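You operate a simulated robot arm through the tools that you are given. There is no shell and no other tool. Be economical: measure what you need, move in short steps, check, and stop when the job is done.

The job below is to be done with a simulated robot arm. You get a single attempt, and the scene is never put back.

JOB
Close the bottom drawer of the blue cabinet. Then put the nut driver on the front of the seed bench. Then put one of the grey blocks from the steel table top on the yellow disc there. Keep to this order.

The check looks at the end state, three seconds after you hand in, the way a careful person would. Anything else that was tipped, shoved, dropped, spilled or broken makes it a failure.

ROBOT AND FRAMES
A 7-joint arm with a vacuum gripper on a trunk, on a base that drives. Base frame: it is fixed to the floor where the robot stands at the start and does not move with it; the origin is under the middle of the robot, x ahead of it, y to its left, z up. Readings come in mm, rad, newtons and seconds.
Its first joint turns from -2.601 to 2.601 rad. Places, roughly: bottom drawer of the blue cabinet [1000, -100, 200]; front of the seed bench (164x25 cm) [-160, -840, 860]; grey block [-1500, 1750, 1000]; nut driver [-1750, -250, 1000]; yellow disc [-1500, 2250, 1000]. Payload 1.06 kg.
Tool frame: the origin (TCP) lies in the middle of the cups' lips, and z points out of the cups. The gripper has 1 cup of 24 mm across, covering 24 by 24 mm (tool x, y); the bellows give 8 mm. With the vacuum on, a cup seals on a smooth face that it is pressed against (1 to 4 N); it does not hold porous or soft things. The pull reaches 23 N.
Orientation is that of the tool frame in the base frame, as a unit quaternion [x, y, z, w]. With the cups facing straight down, the tool's x points along the base's -x, its y along +y and its z along -z.

CONTROLS
- The arm moves only by the tool move_arm. Its argument "deltas" is a list that holds one entry, the list of rows, each a list of 6 numbers: the shift along the tool's x, y, z in units of 500 mm (1.0 is 500 mm), then the turn, a rotation vector about the tool's x, y, z in units of 60 degrees (1.0 is 60 degrees). In form: [[[x, y, z, wx, wy, wz], ...]]. A call has 1 to 12 rows; each row is the pose to reach, as a shift and turn from the pose commanded when the call began, along the tool's axes at that moment. "vacuum" is the vacuum: 1 switches it on, -1 off, set as the call begins (left out, the last holds). A call with a number of a shift or a turn outside -1 to 1 is refused whole. Each row takes 0.2 s and may step no farther than 50 mm and 0.15 rad from the row before; otherwise, or with a gripper value out of range, the whole call is refused. Where a pose cannot be reached the arm comes as near as it can. A force on the tool above 40 N (or 10 N above the force at the start of the call, whichever is more), or a blocked arm, ends the call early, and 0.2 s more pass. The pull builds up within a second once a cup has sealed. Time passes only in rows, and 0.2 s behind the last, so rows that repeat a pose give it time. The reply holds the time, the measured pose of the TCP, the force on the tool along the base axes and the pull of the vacuum, in the units named above and with some noise, with the torque about the TCP (base axes, N m) and any sound that the robot's microphone picked up.
- Cameras (640 x 400 px; columns grow to the right, rows downward): "scene" is now at [-14.5, 93.8, 1442.6]; the picture's right is [-0.88, -0.47, 0.00], its down [-0.35, 0.66, -0.66] and it looks along [0.31, -0.58, -0.75] (base axes); focal length 263 px, centre (320, 200). "wrist" rides on the gripper at [78, 19, -96] in the tool frame; the picture's right is [-0.24, 0.97, 0.00], its down [-0.71, -0.17, -0.68] and it looks along [-0.67, -0.16, 0.73] (tool axes); focal length 243 px, centre (320, 200). There is no depth. A picture from a camera that has moved, and an enlarged one, comes with that camera's place and axes in the base frame and with its lens. The place of the scene camera against the robot may be out by one fixed shift of up to 18 mm in any direction.
- snapshot(camera): a new picture of that camera. It takes no simulated time.
- lift_body(by): slides the trunk up (or, below 0, down) by that many mm; the arm and the scene camera ride with it, the base frame stays. It gives what a move gives, with no picture.
- drive_base(legs): drives the robot by 1 to 6 legs, each [ahead, turn to the left] in mm and rad, along the robot's own axes; the way and the turn of a leg run together, so that a leg with both is an arc; at most 1500 mm and 3.142 rad a leg. The arm and the cameras ride along, it lands a little off, and it stops where it bumps. It gives what a move gives.
- head_to(pan, tilt): turns the head with the scene camera to pan (to the left, within 2.705 rad either way) and tilt (down, from -0.506 to 1.204), counted from straight ahead of the robot. It gives what a move gives.
- enlarge(camera, box): a new picture of the part [left, top, right, bottom] of that camera's present view, enlarged. It takes no simulated time.
- sign_off(): hands the job in; it is judged then, once.

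Go step by step. Nothing tells you exact positions but the pictures and the camera data: compare them with the known pose of the tool, close in by small moves and look again before you grip or let go. The budget is 165 turns and 128 pictures, counting those below and the enlarged ones. Unless the task says otherwise, let go and move clear before handing in.

The tools are called after "Request:" as name(argument=value, ...) on one line, values as JSON. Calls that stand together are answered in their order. move_arm: Moves the arm, as the interface text tells. Its arguments: {"type":"object","properties":{"deltas":{"type":"array"},"vacuum":{"type":"number"}},"required":["deltas"]} The other tools are called the same way: lift_body (by) slides the trunk up or down; drive_base (legs) drives the base; head_to (pan, tilt) turns the head that bears the scene camera; snapshot (camera) takes a picture; enlarge (camera, box) takes an enlarged picture of a part of a camera's view; sign_off () hands the job in.

At the start:

```text
time_s: 0.0
tool_pos: [647.5, -218.9, 1116.5]
tool_rot: [0.0, 1.0, -0.004, 0.015]
ft_force: [67.3, -23.4, -153.3]
moment: [-1.65, -4.99, 0.12]
pull: 0.0
trunk travel left (down, up): [-508.0, 202.0]
robot x, y, heading: [0.6, 0.8, -0.0]
head pan, tilt: [-1.079, 0.848]
```

scene: 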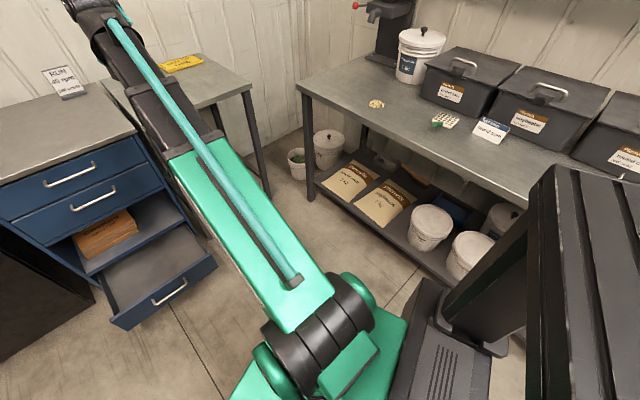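
wrist: 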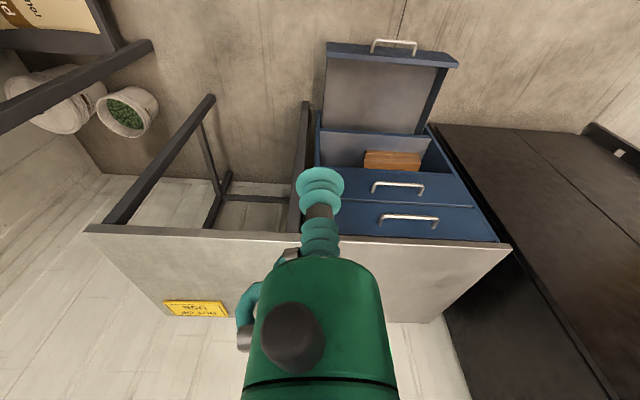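

I see the blue cabinet ahead with its bottom drawer pulled out, and the seed bench to the right. I'll look closer at the drawer, and turn the head to get more of the room.

Request:
enlarge(camera="wrist", box=[240, 20, 520, 260])

Request:
head_to(pan=-0.2, tilt=0.8)

Request:
snapshot(camera="scene")

```text
1.67 times, centred on (380, 140) of wrist
camera zoom: at [566.4, -200.4, 1209.3], right [0.24, 0.97, 0.0], down [0.69, -0.16, 0.71], along [0.69, -0.17, -0.71], focal length 404 px, centre (220, 300)
```

zoom: 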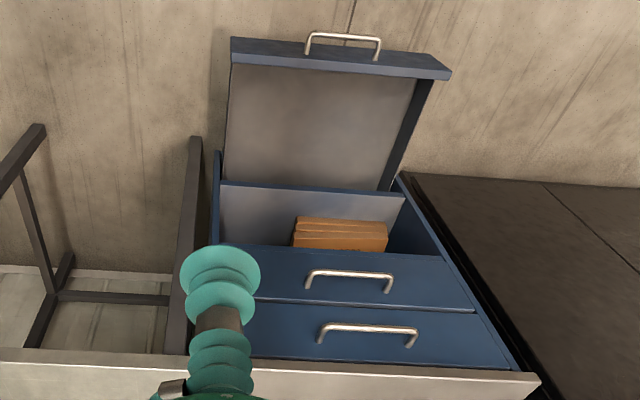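

```text
time_s: 1.2
tool_pos: [648.4, -219.5, 1118.1]
tool_rot: [0.0, 1.0, -0.007, 0.017]
ft_force: [23.2, -9.3, -50.2]
moment: [-0.46, -1.72, 0.15]
pull: 0.0
trunk travel left (down, up): [-508.0, 202.0]
robot x, y, heading: [-3.1, -3.6, -0.001]
head pan, tilt: [-0.201, 0.799]
```

```text
124 pictures are left
camera scene: at [27.5, 146.7, 1446.4], right [-0.2, -0.98, 0.0], down [-0.7, 0.14, -0.7], along [0.68, -0.14, -0.72], focal length 263 px, centre (320, 200)
```

scene: 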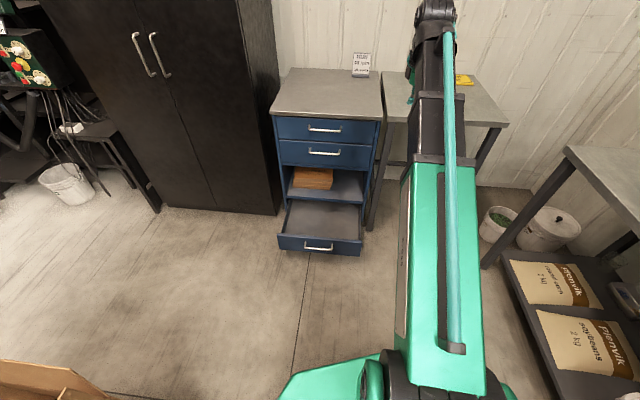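

The bottom drawer's handle triangulates to about (845, -12, 203). The closed fronts sit near x = 1113, and the cabinet is turned about -0.25 rad. I'll drive ahead a little and lower the trunk.

Request:
drive_base(legs=[[150, 0]])

Request:
lift_body(by=-500)

Request:
snapshot(camera="scene")

Request:
snapshot(camera="wrist")

```text
time_s: 2.6
tool_pos: [800.2, -222.2, 1116.6]
tool_rot: [0.001, 1.0, -0.006, 0.018]
ft_force: [22.8, -8.1, -50.7]
moment: [-0.6, -1.69, 0.05]
pull: 0.1
trunk travel left (down, up): [-508.0, 202.0]
robot x, y, heading: [150.4, 2.7, -0.001]
head pan, tilt: [-0.201, 0.799]
```

```text
refused: -500 is not a number from -400 to 400
```

```text
123 pictures are left
camera scene: at [179.0, 146.5, 1446.4], right [-0.2, -0.98, 0.0], down [-0.7, 0.14, -0.7], along [0.68, -0.14, -0.72], focal length 263 px, centre (320, 200)
```

scene: 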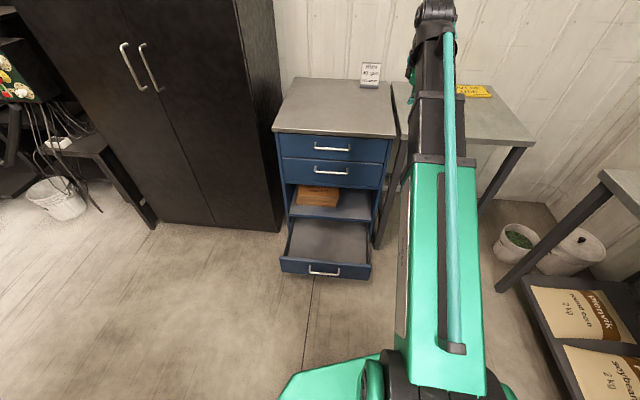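

```text
122 pictures are left
camera wrist: at [718.0, -201.6, 1208.6], right [0.24, 0.97, 0.0], down [0.68, -0.16, 0.71], along [0.69, -0.17, -0.7], focal length 243 px, centre (320, 200)
```

wrist: 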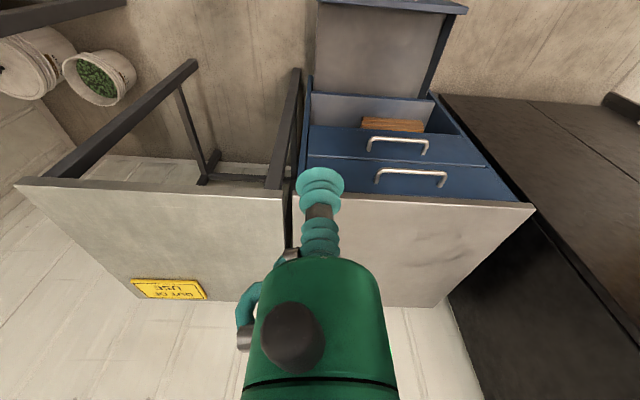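

Clear so far. I'll lower the trunk in two steps.

Request:
lift_body(by=-400)

Request:
snapshot(camera="wrist")

Request:
snapshot(camera="scene")

```text
time_s: 6.4
tool_pos: [798.8, -222.4, 718.1]
tool_rot: [0.0, 1.0, -0.007, 0.018]
ft_force: [13.4, -5.3, -29.7]
moment: [-0.34, -1.02, 0.0]
pull: 0.0
trunk travel left (down, up): [-108.0, 602.0]
robot x, y, heading: [150.6, 0.3, -0.003]
head pan, tilt: [-0.201, 0.799]
```

```text
121 pictures are left
camera wrist: at [717.9, -201.6, 808.7], right [0.24, 0.97, 0.0], down [0.68, -0.16, 0.71], along [0.69, -0.17, -0.7], focal length 243 px, centre (320, 200)
```

wrist: 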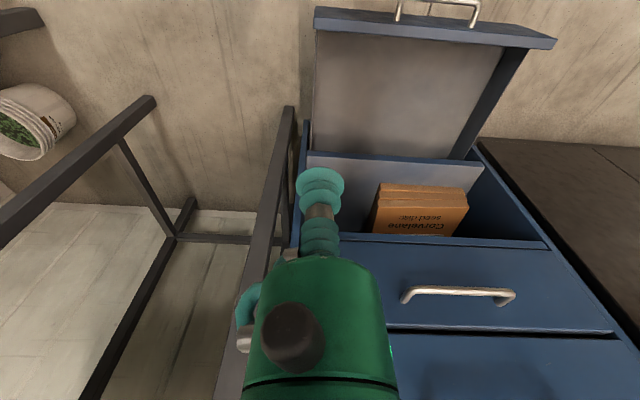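

```text
120 pictures are left
camera scene: at [178.7, 146.6, 1046.5], right [-0.2, -0.98, 0.0], down [-0.7, 0.14, -0.7], along [0.68, -0.14, -0.72], focal length 263 px, centre (320, 200)
```

scene: 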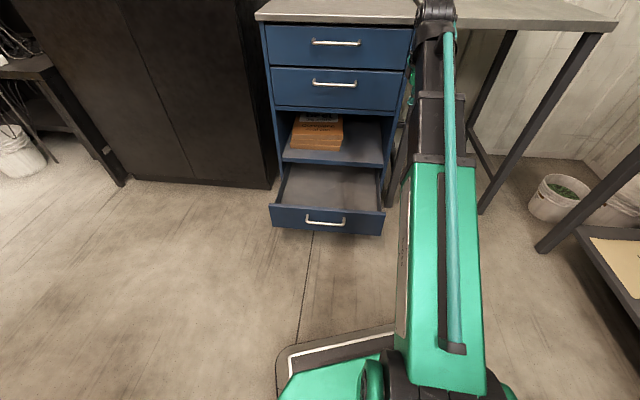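

The niche with the seed box is just a shelf, so the open drawer below it is the bottom one. Its front centre is at about (866, -25, 180) and its inward normal points to -0.29 rad. I'll back off, drop the trunk a bit more and tilt the tool to point forward.

Request:
drive_base(legs=[[-150, 0]])

Request:
lift_body(by=-100)

Request:
move_arm(deltas=[[[-0.03, 0, 0, 0, -0.125, 0], [-0.06, 0, 0, 0, -0.25, 0], [-0.09, 0, 0, 0, -0.375, 0], [-0.12, 0, 0, 0, -0.5, 0], [-0.14, 0, 0, 0, -0.625, 0], [-0.16, 0, 0, 0, -0.75, 0]]], vacuum=-1)

```text
time_s: 7.8
tool_pos: [649.1, -221.4, 717.4]
tool_rot: [0.0, 1.0, -0.006, 0.018]
ft_force: [13.2, -4.2, -30.3]
moment: [-0.33, -1.02, 0.01]
pull: 0.0
trunk travel left (down, up): [-108.0, 602.0]
robot x, y, heading: [1.3, -1.3, -0.001]
head pan, tilt: [-0.201, 0.799]
```

```text
time_s: 9.1
tool_pos: [649.6, -221.6, 618.0]
tool_rot: [0.0, 1.0, -0.007, 0.019]
ft_force: [10.1, -4.4, -21.2]
moment: [-0.13, -0.73, 0.09]
pull: 0.1
trunk travel left (down, up): [-8.0, 702.0]
robot x, y, heading: [0.8, 1.0, -0.004]
head pan, tilt: [-0.201, 0.799]
```

```text
time_s: 10.5
tool_pos: [729.4, -222.8, 620.8]
tool_rot: [-0.002, 0.916, -0.006, 0.4]
ft_force: [-0.1, -0.6, 0.6]
moment: [-0.04, -0.02, 0.01]
pull: 0.1
trunk travel left (down, up): [-8.0, 702.0]
robot x, y, heading: [1.2, 0.1, -0.005]
head pan, tilt: [-0.201, 0.799]
```

Request:
move_arm(deltas=[[[0, 0, 0, 0, -0.125, 0], [0, 0, 0, 0, -0.25, 0], [0, 0, 0, 0, -0.375, 0], [0, 0, 0, 0, -0.5, 0], [0, 0, 0, 0, -0.625, 0], [0, 0, 0, 0, -0.75, 0]]])

Request:
snapshot(camera="scene")

```text
time_s: 11.9
tool_pos: [729.5, -222.0, 620.5]
tool_rot: [-0.004, 0.694, -0.006, 0.72]
ft_force: [-0.6, 0.9, 0.1]
moment: [-0.01, 0.0, -0.01]
pull: 0.0
trunk travel left (down, up): [-8.0, 702.0]
robot x, y, heading: [-1.7, -1.2, 0.0]
head pan, tilt: [-0.201, 0.799]
```

```text
119 pictures are left
camera scene: at [28.0, 146.8, 946.5], right [-0.2, -0.98, 0.0], down [-0.7, 0.14, -0.7], along [0.68, -0.14, -0.72], focal length 263 px, centre (320, 200)
```

scene: 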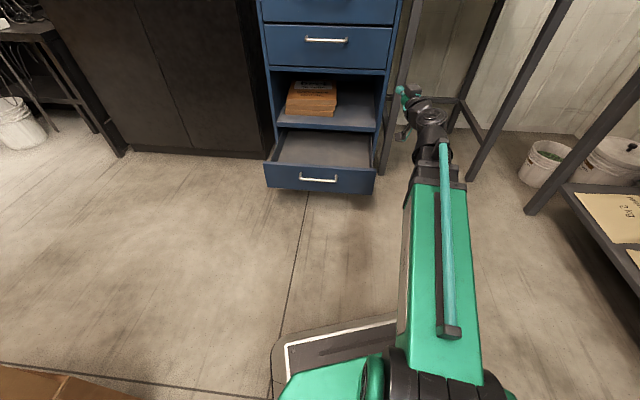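

Request:
move_arm(deltas=[[[0.087, 0.02, 0, 0.028, 0, 0], [0.174, 0.04, 0, 0.055, 0, 0], [0.261, 0.06, 0, 0.083, 0, 0], [0.348, 0.08, 0, 0.11, 0, 0], [0.435, 0.1, 0.0, 0.138, 0, 0], [0.522, 0.12, 0.01, 0.166, 0, 0], [0.609, 0.14, 0.02, 0.194, 0, 0], [0.696, 0.16, 0.03, 0.222, 0, 0], [0.783, 0.18, 0.04, 0.25, 0, 0], [0.87, 0.2, 0.05, 0.277, 0, 0]]])

Request:
snapshot(camera="scene")

Request:
snapshot(camera="wrist")

```text
time_s: 14.1
tool_pos: [742.0, -199.7, 259.8]
tool_rot: [0.062, 0.695, -0.068, 0.713]
ft_force: [0.1, -0.2, -0.4]
moment: [0.03, 0.04, 0.02]
pull: 0.0
out of reach, approached as far as the arm can: row 7, 8, 9, 10
trunk travel left (down, up): [-8.0, 702.0]
robot x, y, heading: [0.9, 0.5, 0.004]
head pan, tilt: [-0.201, 0.799]
```

```text
118 pictures are left
camera scene: at [28.0, 146.8, 946.5], right [-0.2, -0.98, 0.0], down [-0.7, 0.14, -0.7], along [0.68, -0.14, -0.72], focal length 263 px, centre (320, 200)
```

scene: 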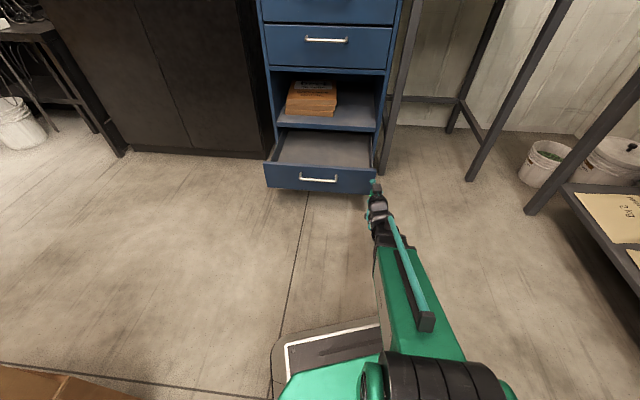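

```text
117 pictures are left
camera wrist: at [653.4, -164.0, 178.2], right [0.17, 0.96, 0.23], down [-0.72, -0.04, 0.69], along [0.67, -0.28, 0.68], focal length 243 px, centre (320, 200)
```

wrist: 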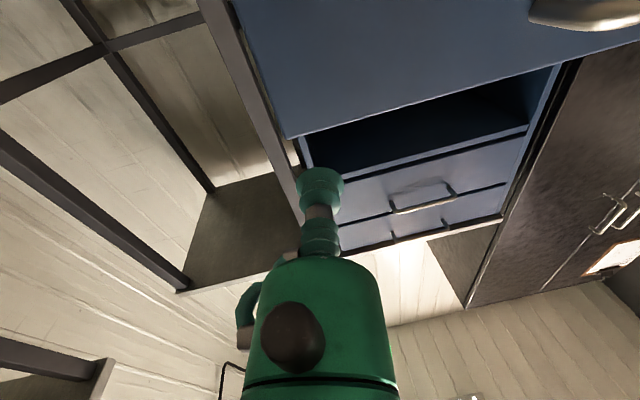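

The horizontal tool can't go below about z = 260 here. I'll tilt it 30° downwards and try for z of about 215.

Request:
move_arm(deltas=[[[0.02, 0.025, 0, 0.025, 0.125, 0], [0.04, 0.05, 0, 0.05, 0.25, 0], [0.065, 0.075, 0, 0.075, 0.375, 0], [0.09, 0.1, 0, 0.1, 0.5, 0]]])

Request:
snapshot(camera="wrist")

Request:
enlarge(camera="scene", box=[240, 110, 440, 235])

```text
time_s: 15.1
tool_pos: [753.0, -150.0, 214.5]
tool_rot: [0.114, 0.853, -0.086, 0.503]
ft_force: [0.0, -0.9, 1.0]
moment: [0.0, -0.02, -0.01]
pull: 0.0
out of reach, approached as far as the arm can: row 2, 3
trunk travel left (down, up): [-8.0, 702.0]
robot x, y, heading: [-0.6, -2.3, -0.003]
head pan, tilt: [-0.201, 0.799]
```

```text
116 pictures are left
camera wrist: at [641.7, -98.3, 190.0], right [0.38, 0.91, 0.18], down [-0.29, -0.06, 0.95], along [0.88, -0.42, 0.24], focal length 243 px, centre (320, 200)
```

wrist: 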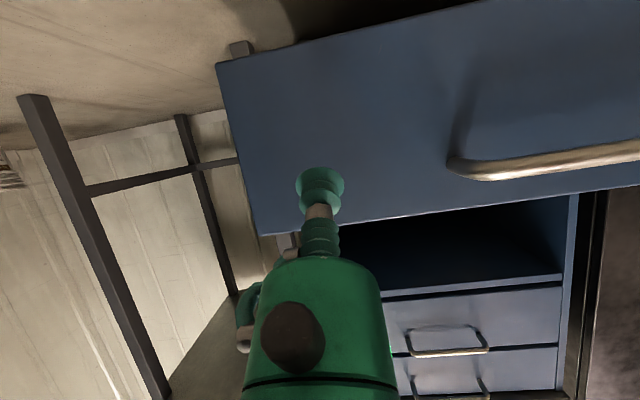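

```text
3.20 times, centred on (340, 172) of scene
camera zoom: at [28.0, 146.8, 946.4], right [-0.2, -0.98, 0.0], down [-0.7, 0.14, -0.7], along [0.68, -0.14, -0.72], focal length 842 px, centre (256, 288)
```

zoom: 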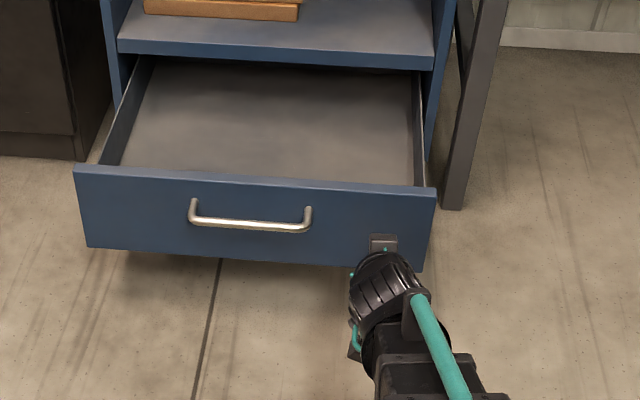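

The tilt works: the TCP is at z of about 214, with the cup right of the handle. I'll shift 30 mm left and push along the drawer's normal.

Request:
move_arm(deltas=[[[-0.0385, 0.06, 0.0702, 0, 0, 0], [-0.0577, 0.06, 0.1054, 0, 0, 0], [-0.077, 0.06, 0.1405, 0, 0, 0], [-0.0962, 0.06, 0.1756, 0, 0, 0], [-0.1154, 0.06, 0.2107, 0, 0, 0], [-0.1347, 0.06, 0.2458, 0, 0, 0]]])

Request:
snapshot(camera="scene")

```text
time_s: 16.5
tool_pos: [896.5, -160.3, 214.8]
tool_rot: [0.114, 0.851, -0.085, 0.505]
ft_force: [0.7, -0.2, 0.6]
moment: [0.02, 0.0, 0.01]
pull: 0.0
trunk travel left (down, up): [-8.0, 702.0]
robot x, y, heading: [2.3, 0.8, -0.001]
head pan, tilt: [-0.201, 0.799]
```

```text
114 pictures are left
camera scene: at [28.1, 146.8, 946.5], right [-0.2, -0.98, 0.0], down [-0.7, 0.14, -0.7], along [0.68, -0.14, -0.72], focal length 263 px, centre (320, 200)
```

scene: 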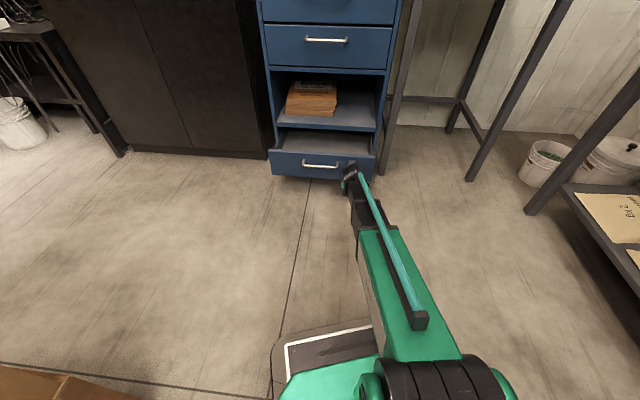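

The drawer is sliding in easily. I'll push on.

Request:
move_arm(deltas=[[[-0.024, 0, 0.0439, 0, 0, 0], [-0.048, 0, 0.0878, 0, 0, 0], [-0.072, 0, 0.1317, 0, 0, 0], [-0.0962, 0, 0.1756, 0, 0, 0], [-0.1154, 0, 0.2107, 0, 0, 0], [-0.1347, 0, 0.2458, 0, 0, 0]]])

Request:
snapshot(camera="scene")

```text
time_s: 17.9
tool_pos: [1031.1, -200.8, 214.6]
tool_rot: [0.114, 0.852, -0.086, 0.504]
ft_force: [-0.3, -0.1, -1.1]
moment: [0.04, 0.01, 0.0]
pull: 0.1
trunk travel left (down, up): [-8.0, 702.0]
robot x, y, heading: [-0.2, 0.2, 0.004]
head pan, tilt: [-0.201, 0.799]
```

```text
113 pictures are left
camera scene: at [28.0, 146.8, 946.4], right [-0.2, -0.98, 0.0], down [-0.7, 0.14, -0.7], along [0.68, -0.14, -0.72], focal length 263 px, centre (320, 200)
```

scene: 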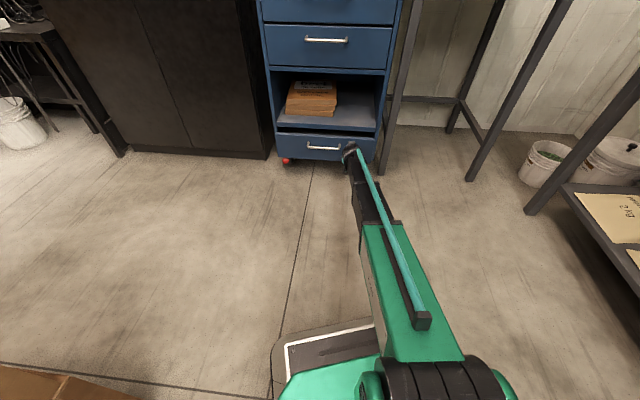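

Request:
move_arm(deltas=[[[-0.0144, 0, 0.0263, 0, 0, 0], [-0.0288, 0, 0.0527, 0, 0, 0], [-0.0433, 0, 0.079, 0, 0, 0]]])

Request:
enlarge(camera="scene", box=[240, 60, 440, 185])

Request:
snapshot(camera="wrist")

```text
time_s: 18.7
tool_pos: [1074.6, -212.1, 214.6]
tool_rot: [0.113, 0.852, -0.085, 0.504]
ft_force: [0.1, -0.2, -0.3]
moment: [0.02, 0.05, 0.02]
pull: 0.0
trunk travel left (down, up): [-8.0, 702.0]
robot x, y, heading: [-2.2, 0.2, -0.004]
head pan, tilt: [-0.201, 0.799]
```

```text
3.20 times, centred on (340, 122) of scene
camera zoom: at [28.0, 146.8, 946.5], right [-0.2, -0.98, 0.0], down [-0.7, 0.14, -0.7], along [0.68, -0.14, -0.72], focal length 842 px, centre (256, 448)
```

zoom: 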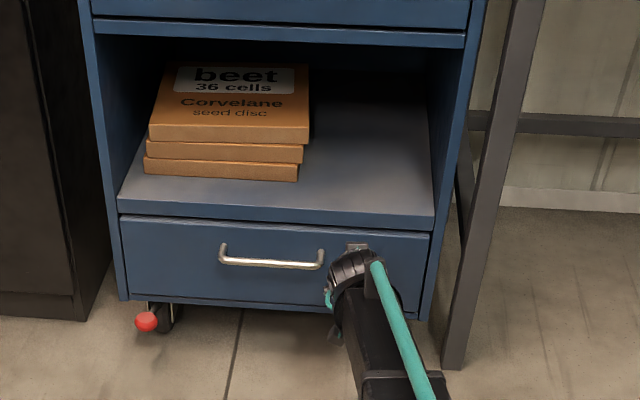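

```text
111 pictures are left
camera wrist: at [962.7, -160.3, 189.8], right [0.38, 0.91, 0.18], down [-0.29, -0.06, 0.95], along [0.88, -0.42, 0.24], focal length 243 px, centre (320, 200)
```

wrist: 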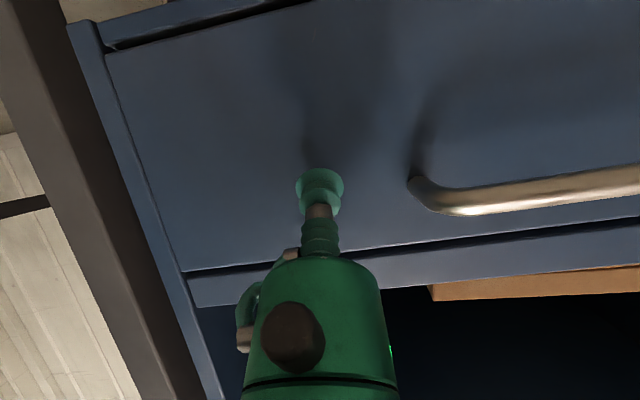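

Nearly flush. I'll push the last few mm in small steps and watch the force.

Request:
move_arm(deltas=[[[-0.0048, 0, 0.0088, 0, 0, 0], [-0.0096, 0, 0.0176, 0, 0, 0]]])

Request:
snapshot(camera="wrist")

Request:
enlarge(camera="scene", box=[240, 60, 440, 185])

```text
time_s: 19.3
tool_pos: [1084.1, -214.4, 214.9]
tool_rot: [0.114, 0.852, -0.085, 0.504]
ft_force: [0.6, -0.1, 0.8]
moment: [0.03, 0.0, 0.03]
pull: 0.1
trunk travel left (down, up): [-8.0, 702.0]
robot x, y, heading: [-1.7, -1.1, 0.001]
head pan, tilt: [-0.201, 0.799]
```

```text
110 pictures are left
camera wrist: at [972.0, -163.4, 189.6], right [0.38, 0.91, 0.18], down [-0.29, -0.06, 0.95], along [0.88, -0.42, 0.24], focal length 243 px, centre (320, 200)
```

wrist: 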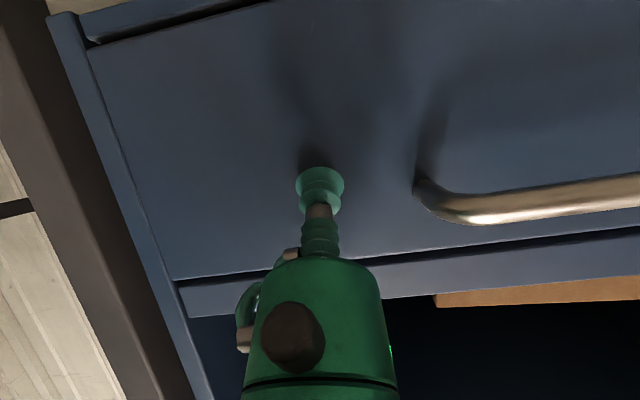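

```text
3.20 times, centred on (340, 122) of scene
camera zoom: at [28.1, 146.8, 946.4], right [-0.2, -0.98, 0.0], down [-0.7, 0.14, -0.7], along [0.68, -0.14, -0.72], focal length 842 px, centre (256, 448)
```

zoom: 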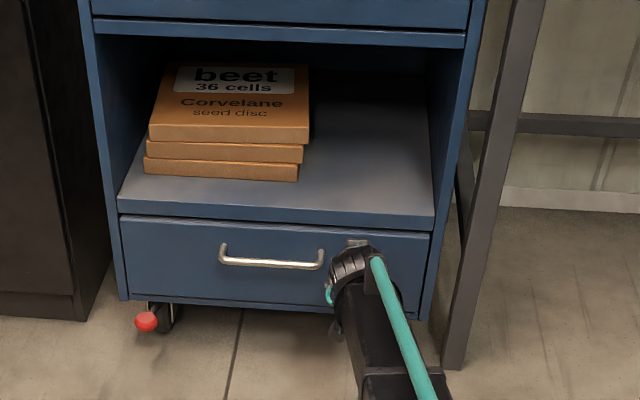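

The drawer seems to have coasted ahead of the cup. I'll creep on until I feel contact, to be sure it's at its stop.

Request:
move_arm(deltas=[[[-0.0048, 0, 0.0088, 0, 0, 0], [-0.0096, 0, 0.0176, 0, 0, 0], [-0.0144, 0, 0.0263, 0, 0, 0]]])

Request:
snapshot(camera="wrist")

```text
time_s: 20.1
tool_pos: [1090.8, -217.1, 211.2]
tool_rot: [0.114, 0.854, -0.085, 0.501]
ft_force: [-9.3, 2.7, -0.4]
moment: [-0.05, -0.08, 0.01]
pull: 0.2
trunk travel left (down, up): [-8.0, 702.0]
robot x, y, heading: [-2.6, -2.7, -0.002]
head pan, tilt: [-0.201, 0.799]
stopped in row 3: the force on the tool passed its limit at 47 N (the readings are from after the stop); the commanded pose is now the measured one
```

```text
108 pictures are left
camera wrist: at [979.4, -165.7, 188.7], right [0.38, 0.91, 0.18], down [-0.29, -0.06, 0.96], along [0.88, -0.42, 0.23], focal length 243 px, centre (320, 200)
```

wrist: 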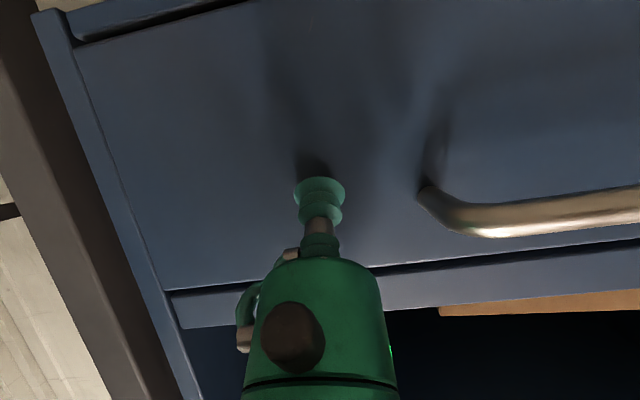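

The drawer is against its stop, so it's closed. I'll back off along the normal and look once more.

Request:
move_arm(deltas=[[[0.048, 0, -0.087, 0, 0, 0], [0.096, 0, -0.175, 0, 0, 0], [0.144, 0, -0.263, 0, 0, 0], [0.192, 0, -0.351, 0, 0, 0], [0.24, 0, -0.438, 0, 0, 0], [0.288, 0, -0.526, 0, 0, 0]]])

Request:
enlarge(camera="scene", box=[240, 60, 440, 185])

```text
refused: row 2 steps farther than a row can; nothing moved
```

```text
3.20 times, centred on (340, 122) of scene
camera zoom: at [27.4, 146.8, 946.4], right [-0.2, -0.98, 0.0], down [-0.7, 0.14, -0.7], along [0.68, -0.14, -0.72], focal length 842 px, centre (256, 448)
```

zoom: 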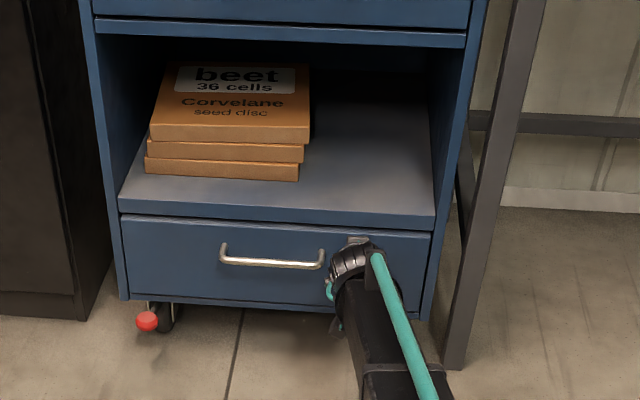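

Request:
move_arm(deltas=[[[0.043, 0, -0.079, 0, 0, 0], [0.086, 0, -0.158, 0, 0, 0], [0.13, 0, -0.237, 0, 0, 0], [0.173, 0, -0.316, 0, 0, 0], [0.216, 0, -0.395, 0, 0, 0], [0.26, 0, -0.474, 0, 0, 0], [0.303, 0, -0.553, 0, 0, 0]]])

Request:
enlarge(camera="scene", box=[240, 60, 440, 185])

```text
time_s: 21.7
tool_pos: [787.5, -128.3, 213.5]
tool_rot: [0.115, 0.853, -0.086, 0.502]
ft_force: [-0.1, 0.7, -0.7]
moment: [-0.02, -0.01, -0.05]
pull: 0.0
trunk travel left (down, up): [-8.0, 702.0]
robot x, y, heading: [-0.3, -1.9, -0.002]
head pan, tilt: [-0.201, 0.799]
```

```text
3.20 times, centred on (340, 122) of scene
camera zoom: at [27.5, 146.8, 946.5], right [-0.2, -0.98, 0.0], down [-0.7, 0.14, -0.7], along [0.68, -0.14, -0.72], focal length 842 px, centre (256, 448)
```

zoom: 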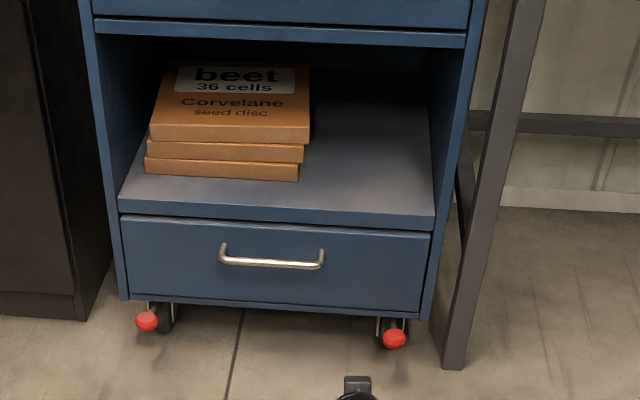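

The drawer is closed and the cabinet hasn't moved. I'll raise the trunk and bring the tool back to vertical.

Request:
lift_body(by=400)

Request:
move_arm(deltas=[[[0.02, 0, -0.02, 0, 0.125, 0], [0.04, 0, -0.04, 0, 0.25, 0], [0.06, 0, -0.06, 0, 0.375, 0], [0.08, 0, -0.08, 0, 0.5, 0], [0.1, 0, -0.1, 0, 0.625, 0], [0.12, 0, -0.12, 0, 0.75, 0], [0.14, 0, -0.14, 0, 0.875, 0], [0.16, 0, -0.16, 0, 1.0, 0]]])

Request:
lift_body(by=300)

Request:
head_to(pan=1.8, tilt=0.4)

Request:
snapshot(camera="scene")

Request:
head_to(pan=2.7, tilt=0.4)

Request:
snapshot(camera="scene")

Request:
head_to(pan=-2.5, tilt=0.4)

Request:
snapshot(camera="scene")

Request:
head_to(pan=-1.7, tilt=0.6)

Request:
snapshot(camera="scene")

```text
time_s: 25.5
tool_pos: [790.0, -128.5, 614.4]
tool_rot: [0.114, 0.853, -0.085, 0.502]
ft_force: [0.2, -0.3, 0.1]
moment: [0.01, -0.01, 0.02]
pull: 0.0
trunk travel left (down, up): [-408.0, 302.0]
robot x, y, heading: [-3.7, -0.0, -0.001]
head pan, tilt: [-0.201, 0.799]
```

```text
time_s: 27.3
tool_pos: [683.8, -96.9, 572.3]
tool_rot: [0.141, 0.981, -0.134, 0.024]
ft_force: [0.2, -0.2, -0.2]
moment: [-0.03, 0.01, -0.01]
pull: 0.0
out of reach, approached as far as the arm can: row 3, 4, 5, 6, 7, 8
trunk travel left (down, up): [-408.0, 302.0]
robot x, y, heading: [-0.7, 2.0, 0.003]
head pan, tilt: [-0.201, 0.799]
```

```text
time_s: 30.3
tool_pos: [682.9, -95.8, 872.6]
tool_rot: [0.141, 0.981, -0.134, 0.026]
ft_force: [-0.5, -0.1, 0.9]
moment: [0.0, -0.02, 0.02]
pull: 0.0
trunk travel left (down, up): [-708.0, 2.0]
robot x, y, heading: [-1.7, 1.8, -0.003]
head pan, tilt: [-0.201, 0.799]
```

```text
time_s: 32.3
tool_pos: [682.4, -97.8, 872.1]
tool_rot: [0.141, 0.981, -0.134, 0.025]
ft_force: [0.3, 0.3, -0.6]
moment: [-0.02, 0.0, -0.02]
pull: 0.2
trunk travel left (down, up): [-708.0, 2.0]
robot x, y, heading: [-1.6, 0.9, 0.002]
head pan, tilt: [1.799, 0.4]
```

```text
105 pictures are left
camera scene: at [-72.5, 253.2, 1681.5], right [0.97, 0.23, 0.0], down [0.09, -0.38, -0.92], along [-0.21, 0.9, -0.39], focal length 263 px, centre (320, 200)
```

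scene: 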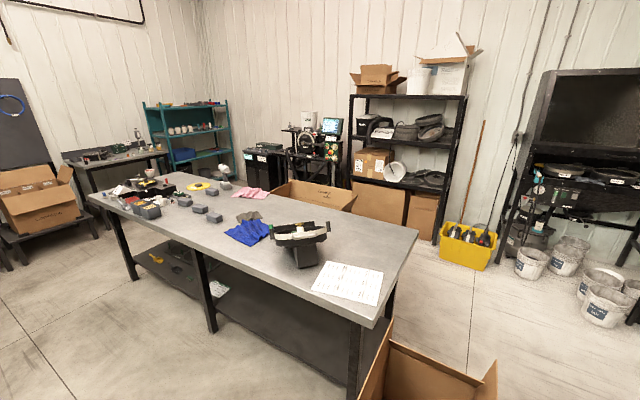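

```text
time_s: 33.5
tool_pos: [681.9, -97.0, 872.2]
tool_rot: [0.141, 0.981, -0.135, 0.025]
ft_force: [-0.6, 0.0, 0.4]
moment: [0.0, 0.01, 0.02]
pull: 0.0
trunk travel left (down, up): [-708.0, 2.0]
robot x, y, heading: [-1.5, 1.0, -0.003]
head pan, tilt: [2.7, 0.4]
```

```text
104 pictures are left
camera scene: at [-135.3, 202.6, 1681.5], right [0.43, 0.9, 0.0], down [0.35, -0.17, -0.92], along [-0.83, 0.39, -0.39], focal length 263 px, centre (320, 200)
```

scene: 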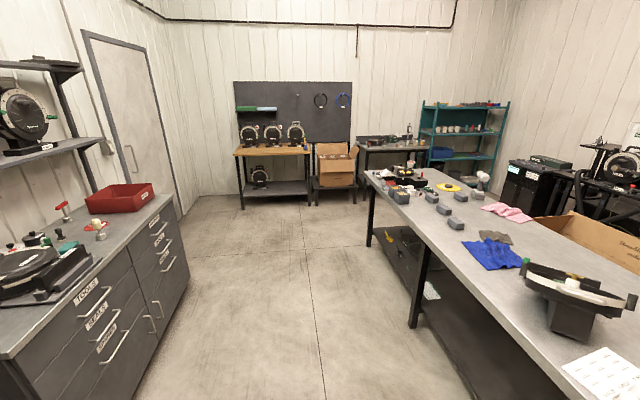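

```text
time_s: 37.5
tool_pos: [681.8, -97.6, 872.1]
tool_rot: [0.141, 0.981, -0.134, 0.025]
ft_force: [-0.5, 0.1, -0.4]
moment: [0.04, 0.02, -0.04]
pull: 0.1
trunk travel left (down, up): [-708.0, 2.0]
robot x, y, heading: [2.1, -1.1, 0.002]
head pan, tilt: [-2.499, 0.4]
```

```text
103 pictures are left
camera scene: at [-125.8, 107.5, 1681.5], right [-0.6, 0.8, 0.0], down [0.31, 0.23, -0.92], along [-0.74, -0.55, -0.39], focal length 263 px, centre (320, 200)
```

scene: 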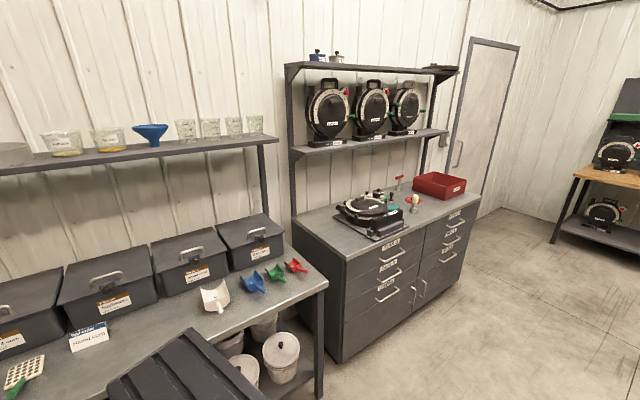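

```text
time_s: 38.7
tool_pos: [682.7, -96.9, 871.1]
tool_rot: [0.142, 0.98, -0.134, 0.025]
ft_force: [-0.4, -0.1, -0.3]
moment: [-0.01, 0.0, 0.01]
pull: 0.1
trunk travel left (down, up): [-708.0, 2.0]
robot x, y, heading: [-0.9, 0.9, -0.002]
head pan, tilt: [-1.7, 0.6]
```

```text
102 pictures are left
camera scene: at [-63.1, 75.3, 1663.3], right [-0.99, 0.13, 0.0], down [0.07, 0.56, -0.83], along [-0.11, -0.82, -0.56], focal length 263 px, centre (320, 200)
```

scene: 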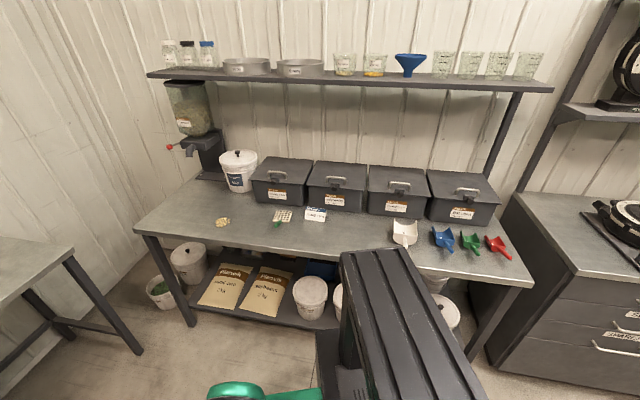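

I can see the tool cabinet with test devices, the red bin and some small handled items behind me on the right. The seed bench is on the right, and the long steel table with the grey blocks and yellow disc is on the left. I'll zoom in on the candidate objects.

Request:
head_to(pan=-2.6, tilt=0.4)

Request:
enlarge(camera="scene", box=[280, 160, 440, 260])

Request:
head_to(pan=2.5, tilt=0.4)

Request:
enlarge(camera="scene", box=[250, 130, 490, 280])

```text
time_s: 39.9
tool_pos: [682.5, -96.9, 872.3]
tool_rot: [0.141, 0.981, -0.134, 0.024]
ft_force: [0.0, 0.5, 0.8]
moment: [0.02, -0.02, 0.04]
pull: 0.3
trunk travel left (down, up): [-708.0, 2.0]
robot x, y, heading: [-1.0, -0.8, 0.001]
head pan, tilt: [-2.601, 0.4]
```

```text
4.00 times, centred on (360, 210) of scene
camera zoom: at [-131.0, 115.2, 1681.5], right [-0.52, 0.86, 0.0], down [0.33, 0.2, -0.92], along [-0.79, -0.47, -0.39], focal length 1053 px, centre (160, 160)
```

zoom: 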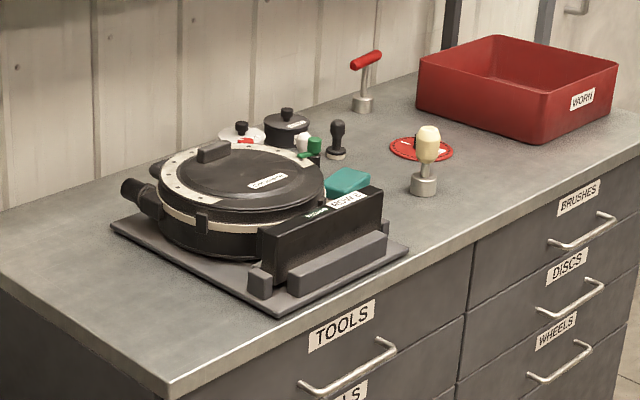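

```text
time_s: 43.9
tool_pos: [682.9, -96.7, 873.7]
tool_rot: [0.141, 0.981, -0.134, 0.025]
ft_force: [0.4, -0.2, -0.1]
moment: [-0.02, 0.01, -0.02]
pull: 0.0
trunk travel left (down, up): [-708.0, 2.0]
robot x, y, heading: [-1.1, 3.2, 0.004]
head pan, tilt: [2.499, 0.4]
```

```text
2.67 times, centred on (370, 205) of scene
camera zoom: at [-125.8, 218.5, 1681.5], right [0.6, 0.8, 0.0], down [0.31, -0.23, -0.92], along [-0.74, 0.55, -0.39], focal length 702 px, centre (187, 187)
```

zoom: 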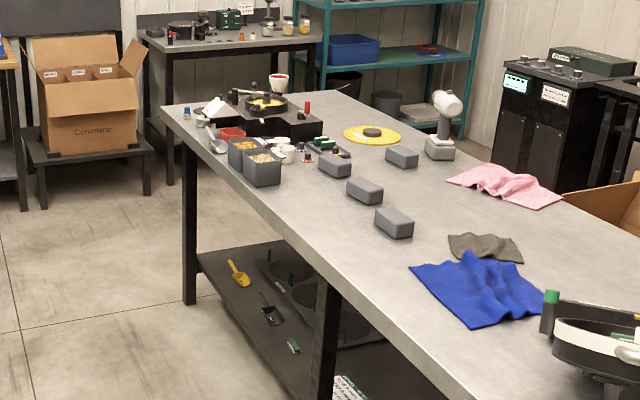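

The cream-handled tool standing near (-1750, -300) on the tool cabinet is the likeliest nut driver, and the red T-handle and black knob nearby need a closer look. I'll straighten and raise the tool, then turn left through the open side.

Request:
move_arm(deltas=[[[0, 0, -0.08, -0.043, 0.0125, -0.043], [0, 0, -0.16, -0.085, 0.025, -0.087], [0, 0, -0.24, -0.128, 0.0375, -0.13], [0, 0, -0.32, -0.17, 0.05, -0.173], [0, 0, -0.4, -0.213, 0.0625, -0.217], [0, 0, -0.48, -0.255, 0.075, -0.26]]])

Request:
drive_base(legs=[[0, 3.1]])

Request:
head_to(pan=0.2, tilt=0.5)

Request:
snapshot(camera="scene")

```text
time_s: 45.3
tool_pos: [677.6, -0.7, 1075.9]
tool_rot: [0.036, 0.989, -0.14, 0.004]
ft_force: [-0.4, -0.1, 1.2]
moment: [-0.02, 0.01, 0.01]
pull: 0.0
out of reach, approached as far as the arm can: row 1, 2, 3, 4, 5, 6
trunk travel left (down, up): [-708.0, 2.0]
robot x, y, heading: [-0.0, 2.6, 0.0]
head pan, tilt: [2.499, 0.4]
```

```text
time_s: 52.9
tool_pos: [-677.3, 28.1, 1075.6]
tool_rot: [0.989, -0.055, -0.002, -0.14]
ft_force: [-0.9, 0.0, 0.3]
moment: [0.01, -0.03, 0.0]
pull: 0.1
trunk travel left (down, up): [-708.0, 2.0]
robot x, y, heading: [1.1, 1.7, 3.098]
head pan, tilt: [2.499, 0.4]
```

```text
time_s: 55.1
tool_pos: [-676.6, 28.3, 1075.4]
tool_rot: [0.988, -0.055, -0.002, -0.141]
ft_force: [0.3, 0.5, 0.3]
moment: [0.05, -0.02, 0.04]
pull: 0.1
trunk travel left (down, up): [-708.0, 2.0]
robot x, y, heading: [2.3, -0.9, 3.104]
head pan, tilt: [0.201, 0.499]
```

```text
99 pictures are left
camera scene: at [-58.1, -193.6, 1672.4], right [-0.16, 0.99, 0.0], down [0.47, 0.08, -0.88], along [-0.87, -0.14, -0.48], focal length 263 px, centre (320, 200)
```

scene: 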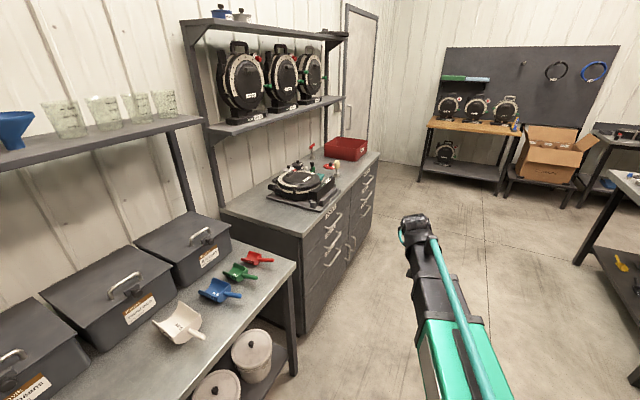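

The tool still leans about 16°. I'll try to correct the tilt alone.

Request:
move_arm(deltas=[[[0, 0, -0.03, -0.09, 0, 0], [0, 0, -0.06, -0.18, 0, 0], [0, 0, -0.09, -0.27, 0, 0], [0, 0, -0.09, -0.27, 0, 0]]])

```text
time_s: 56.1
tool_pos: [-676.2, 13.4, 1127.3]
tool_rot: [0.989, -0.054, -0.021, -0.137]
ft_force: [-0.7, 0.4, 0.4]
moment: [0.02, 0.03, 0.03]
pull: 0.0
out of reach, approached as far as the arm can: row 1, 2, 3, 4
trunk travel left (down, up): [-708.0, 2.0]
robot x, y, heading: [-2.1, -1.7, 3.101]
head pan, tilt: [0.201, 0.499]
```

Request:
move_arm(deltas=[[[0, -0.09, 0, 0, 0, 0], [0, -0.18, 0, 0, 0, 0], [0, -0.27, 0, 0, 0, 0], [0, -0.36, 0, 0, 0, 0], [0, -0.45, 0, 0, 0, 0], [0, -0.45, 0, -0.07, 0, 0], [0, -0.45, 0, -0.14, 0, 0], [0, -0.45, 0, -0.21, 0, 0], [0, -0.45, 0, -0.27, 0, 0]]])

Request:
snapshot(camera="scene")

```text
time_s: 58.1
tool_pos: [-681.1, 96.0, 1150.5]
tool_rot: [0.983, -0.12, -0.03, -0.137]
ft_force: [-0.2, -0.1, 0.4]
moment: [0.02, 0.01, -0.01]
pull: 0.1
out of reach, approached as far as the arm can: row 1, 2, 3, 4, 5, 6, 7, 8, 9
trunk travel left (down, up): [-708.0, 2.0]
robot x, y, heading: [0.9, 2.4, 3.1]
head pan, tilt: [0.201, 0.499]
```

```text
98 pictures are left
camera scene: at [-58.1, -193.6, 1672.4], right [-0.16, 0.99, 0.0], down [0.47, 0.08, -0.88], along [-0.87, -0.14, -0.48], focal length 263 px, centre (320, 200)
```

scene: 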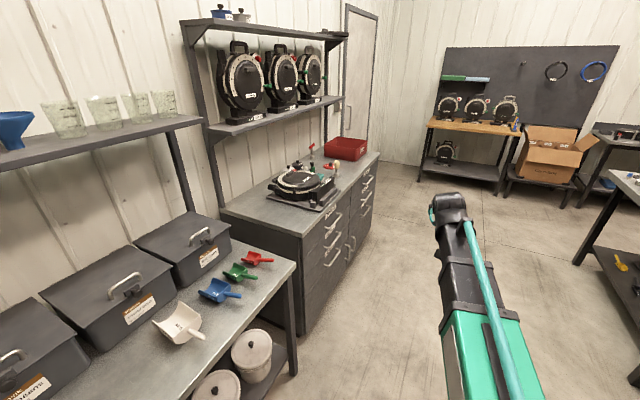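

A wrist joint appears to be stuck at a limit after the tilted push. I'll undo it by pitching the tool up to horizontal again, squaring it there, and then pitching straight down.

Request:
move_arm(deltas=[[[-0.02, 0, -0.03, 0, -0.125, 0], [-0.04, 0, -0.06, 0, -0.25, 0], [-0.06, 0, -0.09, 0, -0.375, 0], [-0.08, 0, -0.12, 0, -0.5, 0], [-0.1, 0, -0.15, 0, -0.625, 0], [-0.12, 0, -0.18, 0, -0.75, 0]]])

```text
time_s: 59.5
tool_pos: [-738.1, 83.4, 1241.5]
tool_rot: [0.896, -0.058, -0.404, -0.173]
ft_force: [-0.1, 0.2, -0.2]
moment: [0.01, -0.01, -0.02]
pull: 0.0
trunk travel left (down, up): [-708.0, 2.0]
robot x, y, heading: [-0.9, -0.2, 3.101]
head pan, tilt: [0.201, 0.499]
```

Request:
move_arm(deltas=[[[0, 0, 0, -0.117, 0.02, 0.008], [0, 0, 0, -0.233, 0.04, 0.017], [0, 0, 0, -0.349, 0.057, 0.025], [0, 0, 0, -0.349, 0.057, 0.025]]])

```text
time_s: 60.5
tool_pos: [-740.8, 63.5, 1233.8]
tool_rot: [0.908, -0.05, -0.398, -0.118]
ft_force: [-0.4, -0.3, -0.2]
moment: [-0.01, -0.03, -0.05]
pull: 0.1
out of reach, approached as far as the arm can: row 1, 2, 3, 4
trunk travel left (down, up): [-708.0, 2.0]
robot x, y, heading: [-0.4, 1.2, 3.103]
head pan, tilt: [0.201, 0.499]
```

Request:
move_arm(deltas=[[[0, 0, 0, 0, -0.125, 0], [0, 0, 0, 0, -0.25, 0], [0, 0, 0, 0, -0.375, 0], [0, 0, 0, 0, -0.5, 0], [0, 0, 0, 0, -0.625, 0], [0, 0, 0, 0, -0.75, 0]]])

Request:
move_arm(deltas=[[[0, 0, 0, -0.1, 0, 0], [0, 0, 0, -0.2, 0, 0], [0, 0, 0, -0.3, 0, 0]]])

```text
time_s: 61.9
tool_pos: [-740.7, 64.9, 1234.9]
tool_rot: [-0.7, 0.007, 0.703, 0.127]
ft_force: [-0.6, -0.4, -0.4]
moment: [0.03, 0.01, 0.02]
pull: 0.0
trunk travel left (down, up): [-708.0, 2.0]
robot x, y, heading: [1.9, 2.3, 3.098]
head pan, tilt: [0.201, 0.499]
```

```text
time_s: 62.7
tool_pos: [-741.4, 62.3, 1235.7]
tool_rot: [-0.698, -0.111, 0.707, 0.018]
ft_force: [0.4, -1.1, -0.4]
moment: [0.02, -0.03, 0.0]
pull: 0.0
trunk travel left (down, up): [-708.0, 2.0]
robot x, y, heading: [-3.3, 1.1, 3.099]
head pan, tilt: [0.201, 0.499]
```

Request:
move_arm(deltas=[[[0, 0, 0, 0.08, 0, 0.09], [0, 0, 0, 0.16, 0, 0.174], [0, 0, 0, 0.16, 0, 0.174]]])

Request:
move_arm(deltas=[[[0, 0, 0, 0, 0.125, 0], [0, 0, 0, 0, 0.25, 0], [0, 0, 0, 0, 0.375, 0], [0, 0, 0, 0, 0.5, 0], [0, 0, 0, 0, 0.625, 0], [0, 0, 0, 0, 0.75, 0]]])

```text
time_s: 63.5
tool_pos: [-741.2, 63.9, 1235.5]
tool_rot: [-0.7, 0.014, 0.713, 0.013]
ft_force: [0.2, 0.7, -0.6]
moment: [0.01, 0.0, 0.03]
pull: 0.0
trunk travel left (down, up): [-708.0, 2.0]
robot x, y, heading: [1.4, 0.4, 3.103]
head pan, tilt: [0.201, 0.499]
```

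```text
time_s: 64.9
tool_pos: [-740.6, 63.3, 1234.1]
tool_rot: [0.921, -0.016, -0.39, -0.007]
ft_force: [0.5, -0.1, 1.2]
moment: [0.02, 0.0, 0.01]
pull: 0.1
out of reach, approached as far as the arm can: row 1
trunk travel left (down, up): [-708.0, 2.0]
robot x, y, heading: [0.1, -3.0, 3.099]
head pan, tilt: [0.201, 0.499]
```

Squared up. Now pitch the tool the rest of the way down.

Request:
move_arm(deltas=[[[0, 0, 0, 0, 0.125, 0], [0, 0, 0, 0, 0.25, 0], [0, 0, 0, 0, 0.375, 0], [0, 0, 0, 0, 0.5, 0], [0, 0, 0, 0, 0.635, 0], [0, 0, 0, 0, 0.765, 0]]])

```text
time_s: 66.3
tool_pos: [-741.0, 63.3, 1234.2]
tool_rot: [1.0, -0.017, 0.0, -0.001]
ft_force: [-0.8, -0.1, -1.0]
moment: [-0.03, 0.01, 0.0]
pull: 0.0
trunk travel left (down, up): [-708.0, 2.0]
robot x, y, heading: [4.4, -2.8, 3.098]
head pan, tilt: [0.201, 0.499]
```

The tool is vertical again. The room's furniture is rotated about -0.31 rad in my frame. I'll drive down the aisle to about (-1500, 300) and look at the tool cabinet from there.

Request:
drive_base(legs=[[0, -0.157], [1500, 0]])

Request:
head_to(pan=1.3, tilt=0.7)

Request:
snapshot(camera="scene")

```text
time_s: 74.3
tool_pos: [-2178.5, 485.3, 1235.0]
tool_rot: [0.995, -0.101, -0.001, 0.0]
ft_force: [0.3, -0.8, 0.3]
moment: [0.0, 0.03, 0.01]
pull: 0.0
trunk travel left (down, up): [-708.0, 2.0]
robot x, y, heading: [-1458.4, 298.9, 2.933]
head pan, tilt: [0.201, 0.499]
```

```text
time_s: 75.6
tool_pos: [-2178.3, 487.1, 1234.6]
tool_rot: [0.995, -0.102, -0.001, 0.0]
ft_force: [0.3, 0.3, -0.1]
moment: [0.01, 0.04, 0.01]
pull: 0.0
trunk travel left (down, up): [-708.0, 2.0]
robot x, y, heading: [-1454.9, 301.4, 2.935]
head pan, tilt: [1.3, 0.7]
```

```text
97 pictures are left
camera scene: at [-1495.6, 41.2, 1654.7], right [-0.89, 0.46, 0.0], down [0.3, 0.57, -0.77], along [-0.35, -0.68, -0.64], focal length 263 px, centre (320, 200)
```

scene: 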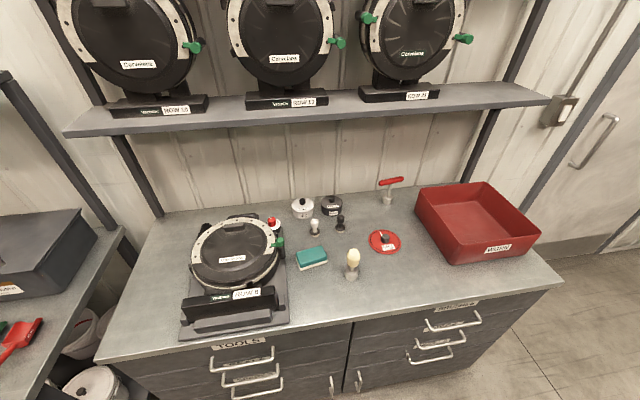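

Request:
enlarge(camera="scene", box=[260, 160, 440, 290])

```text
3.08 times, centred on (350, 225) of scene
camera zoom: at [-1495.6, 41.2, 1654.7], right [-0.89, 0.46, 0.0], down [0.3, 0.57, -0.77], along [-0.35, -0.68, -0.64], focal length 810 px, centre (228, 123)
```

zoom: 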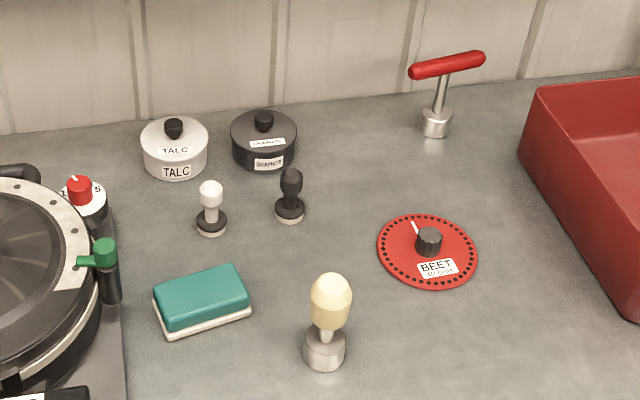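

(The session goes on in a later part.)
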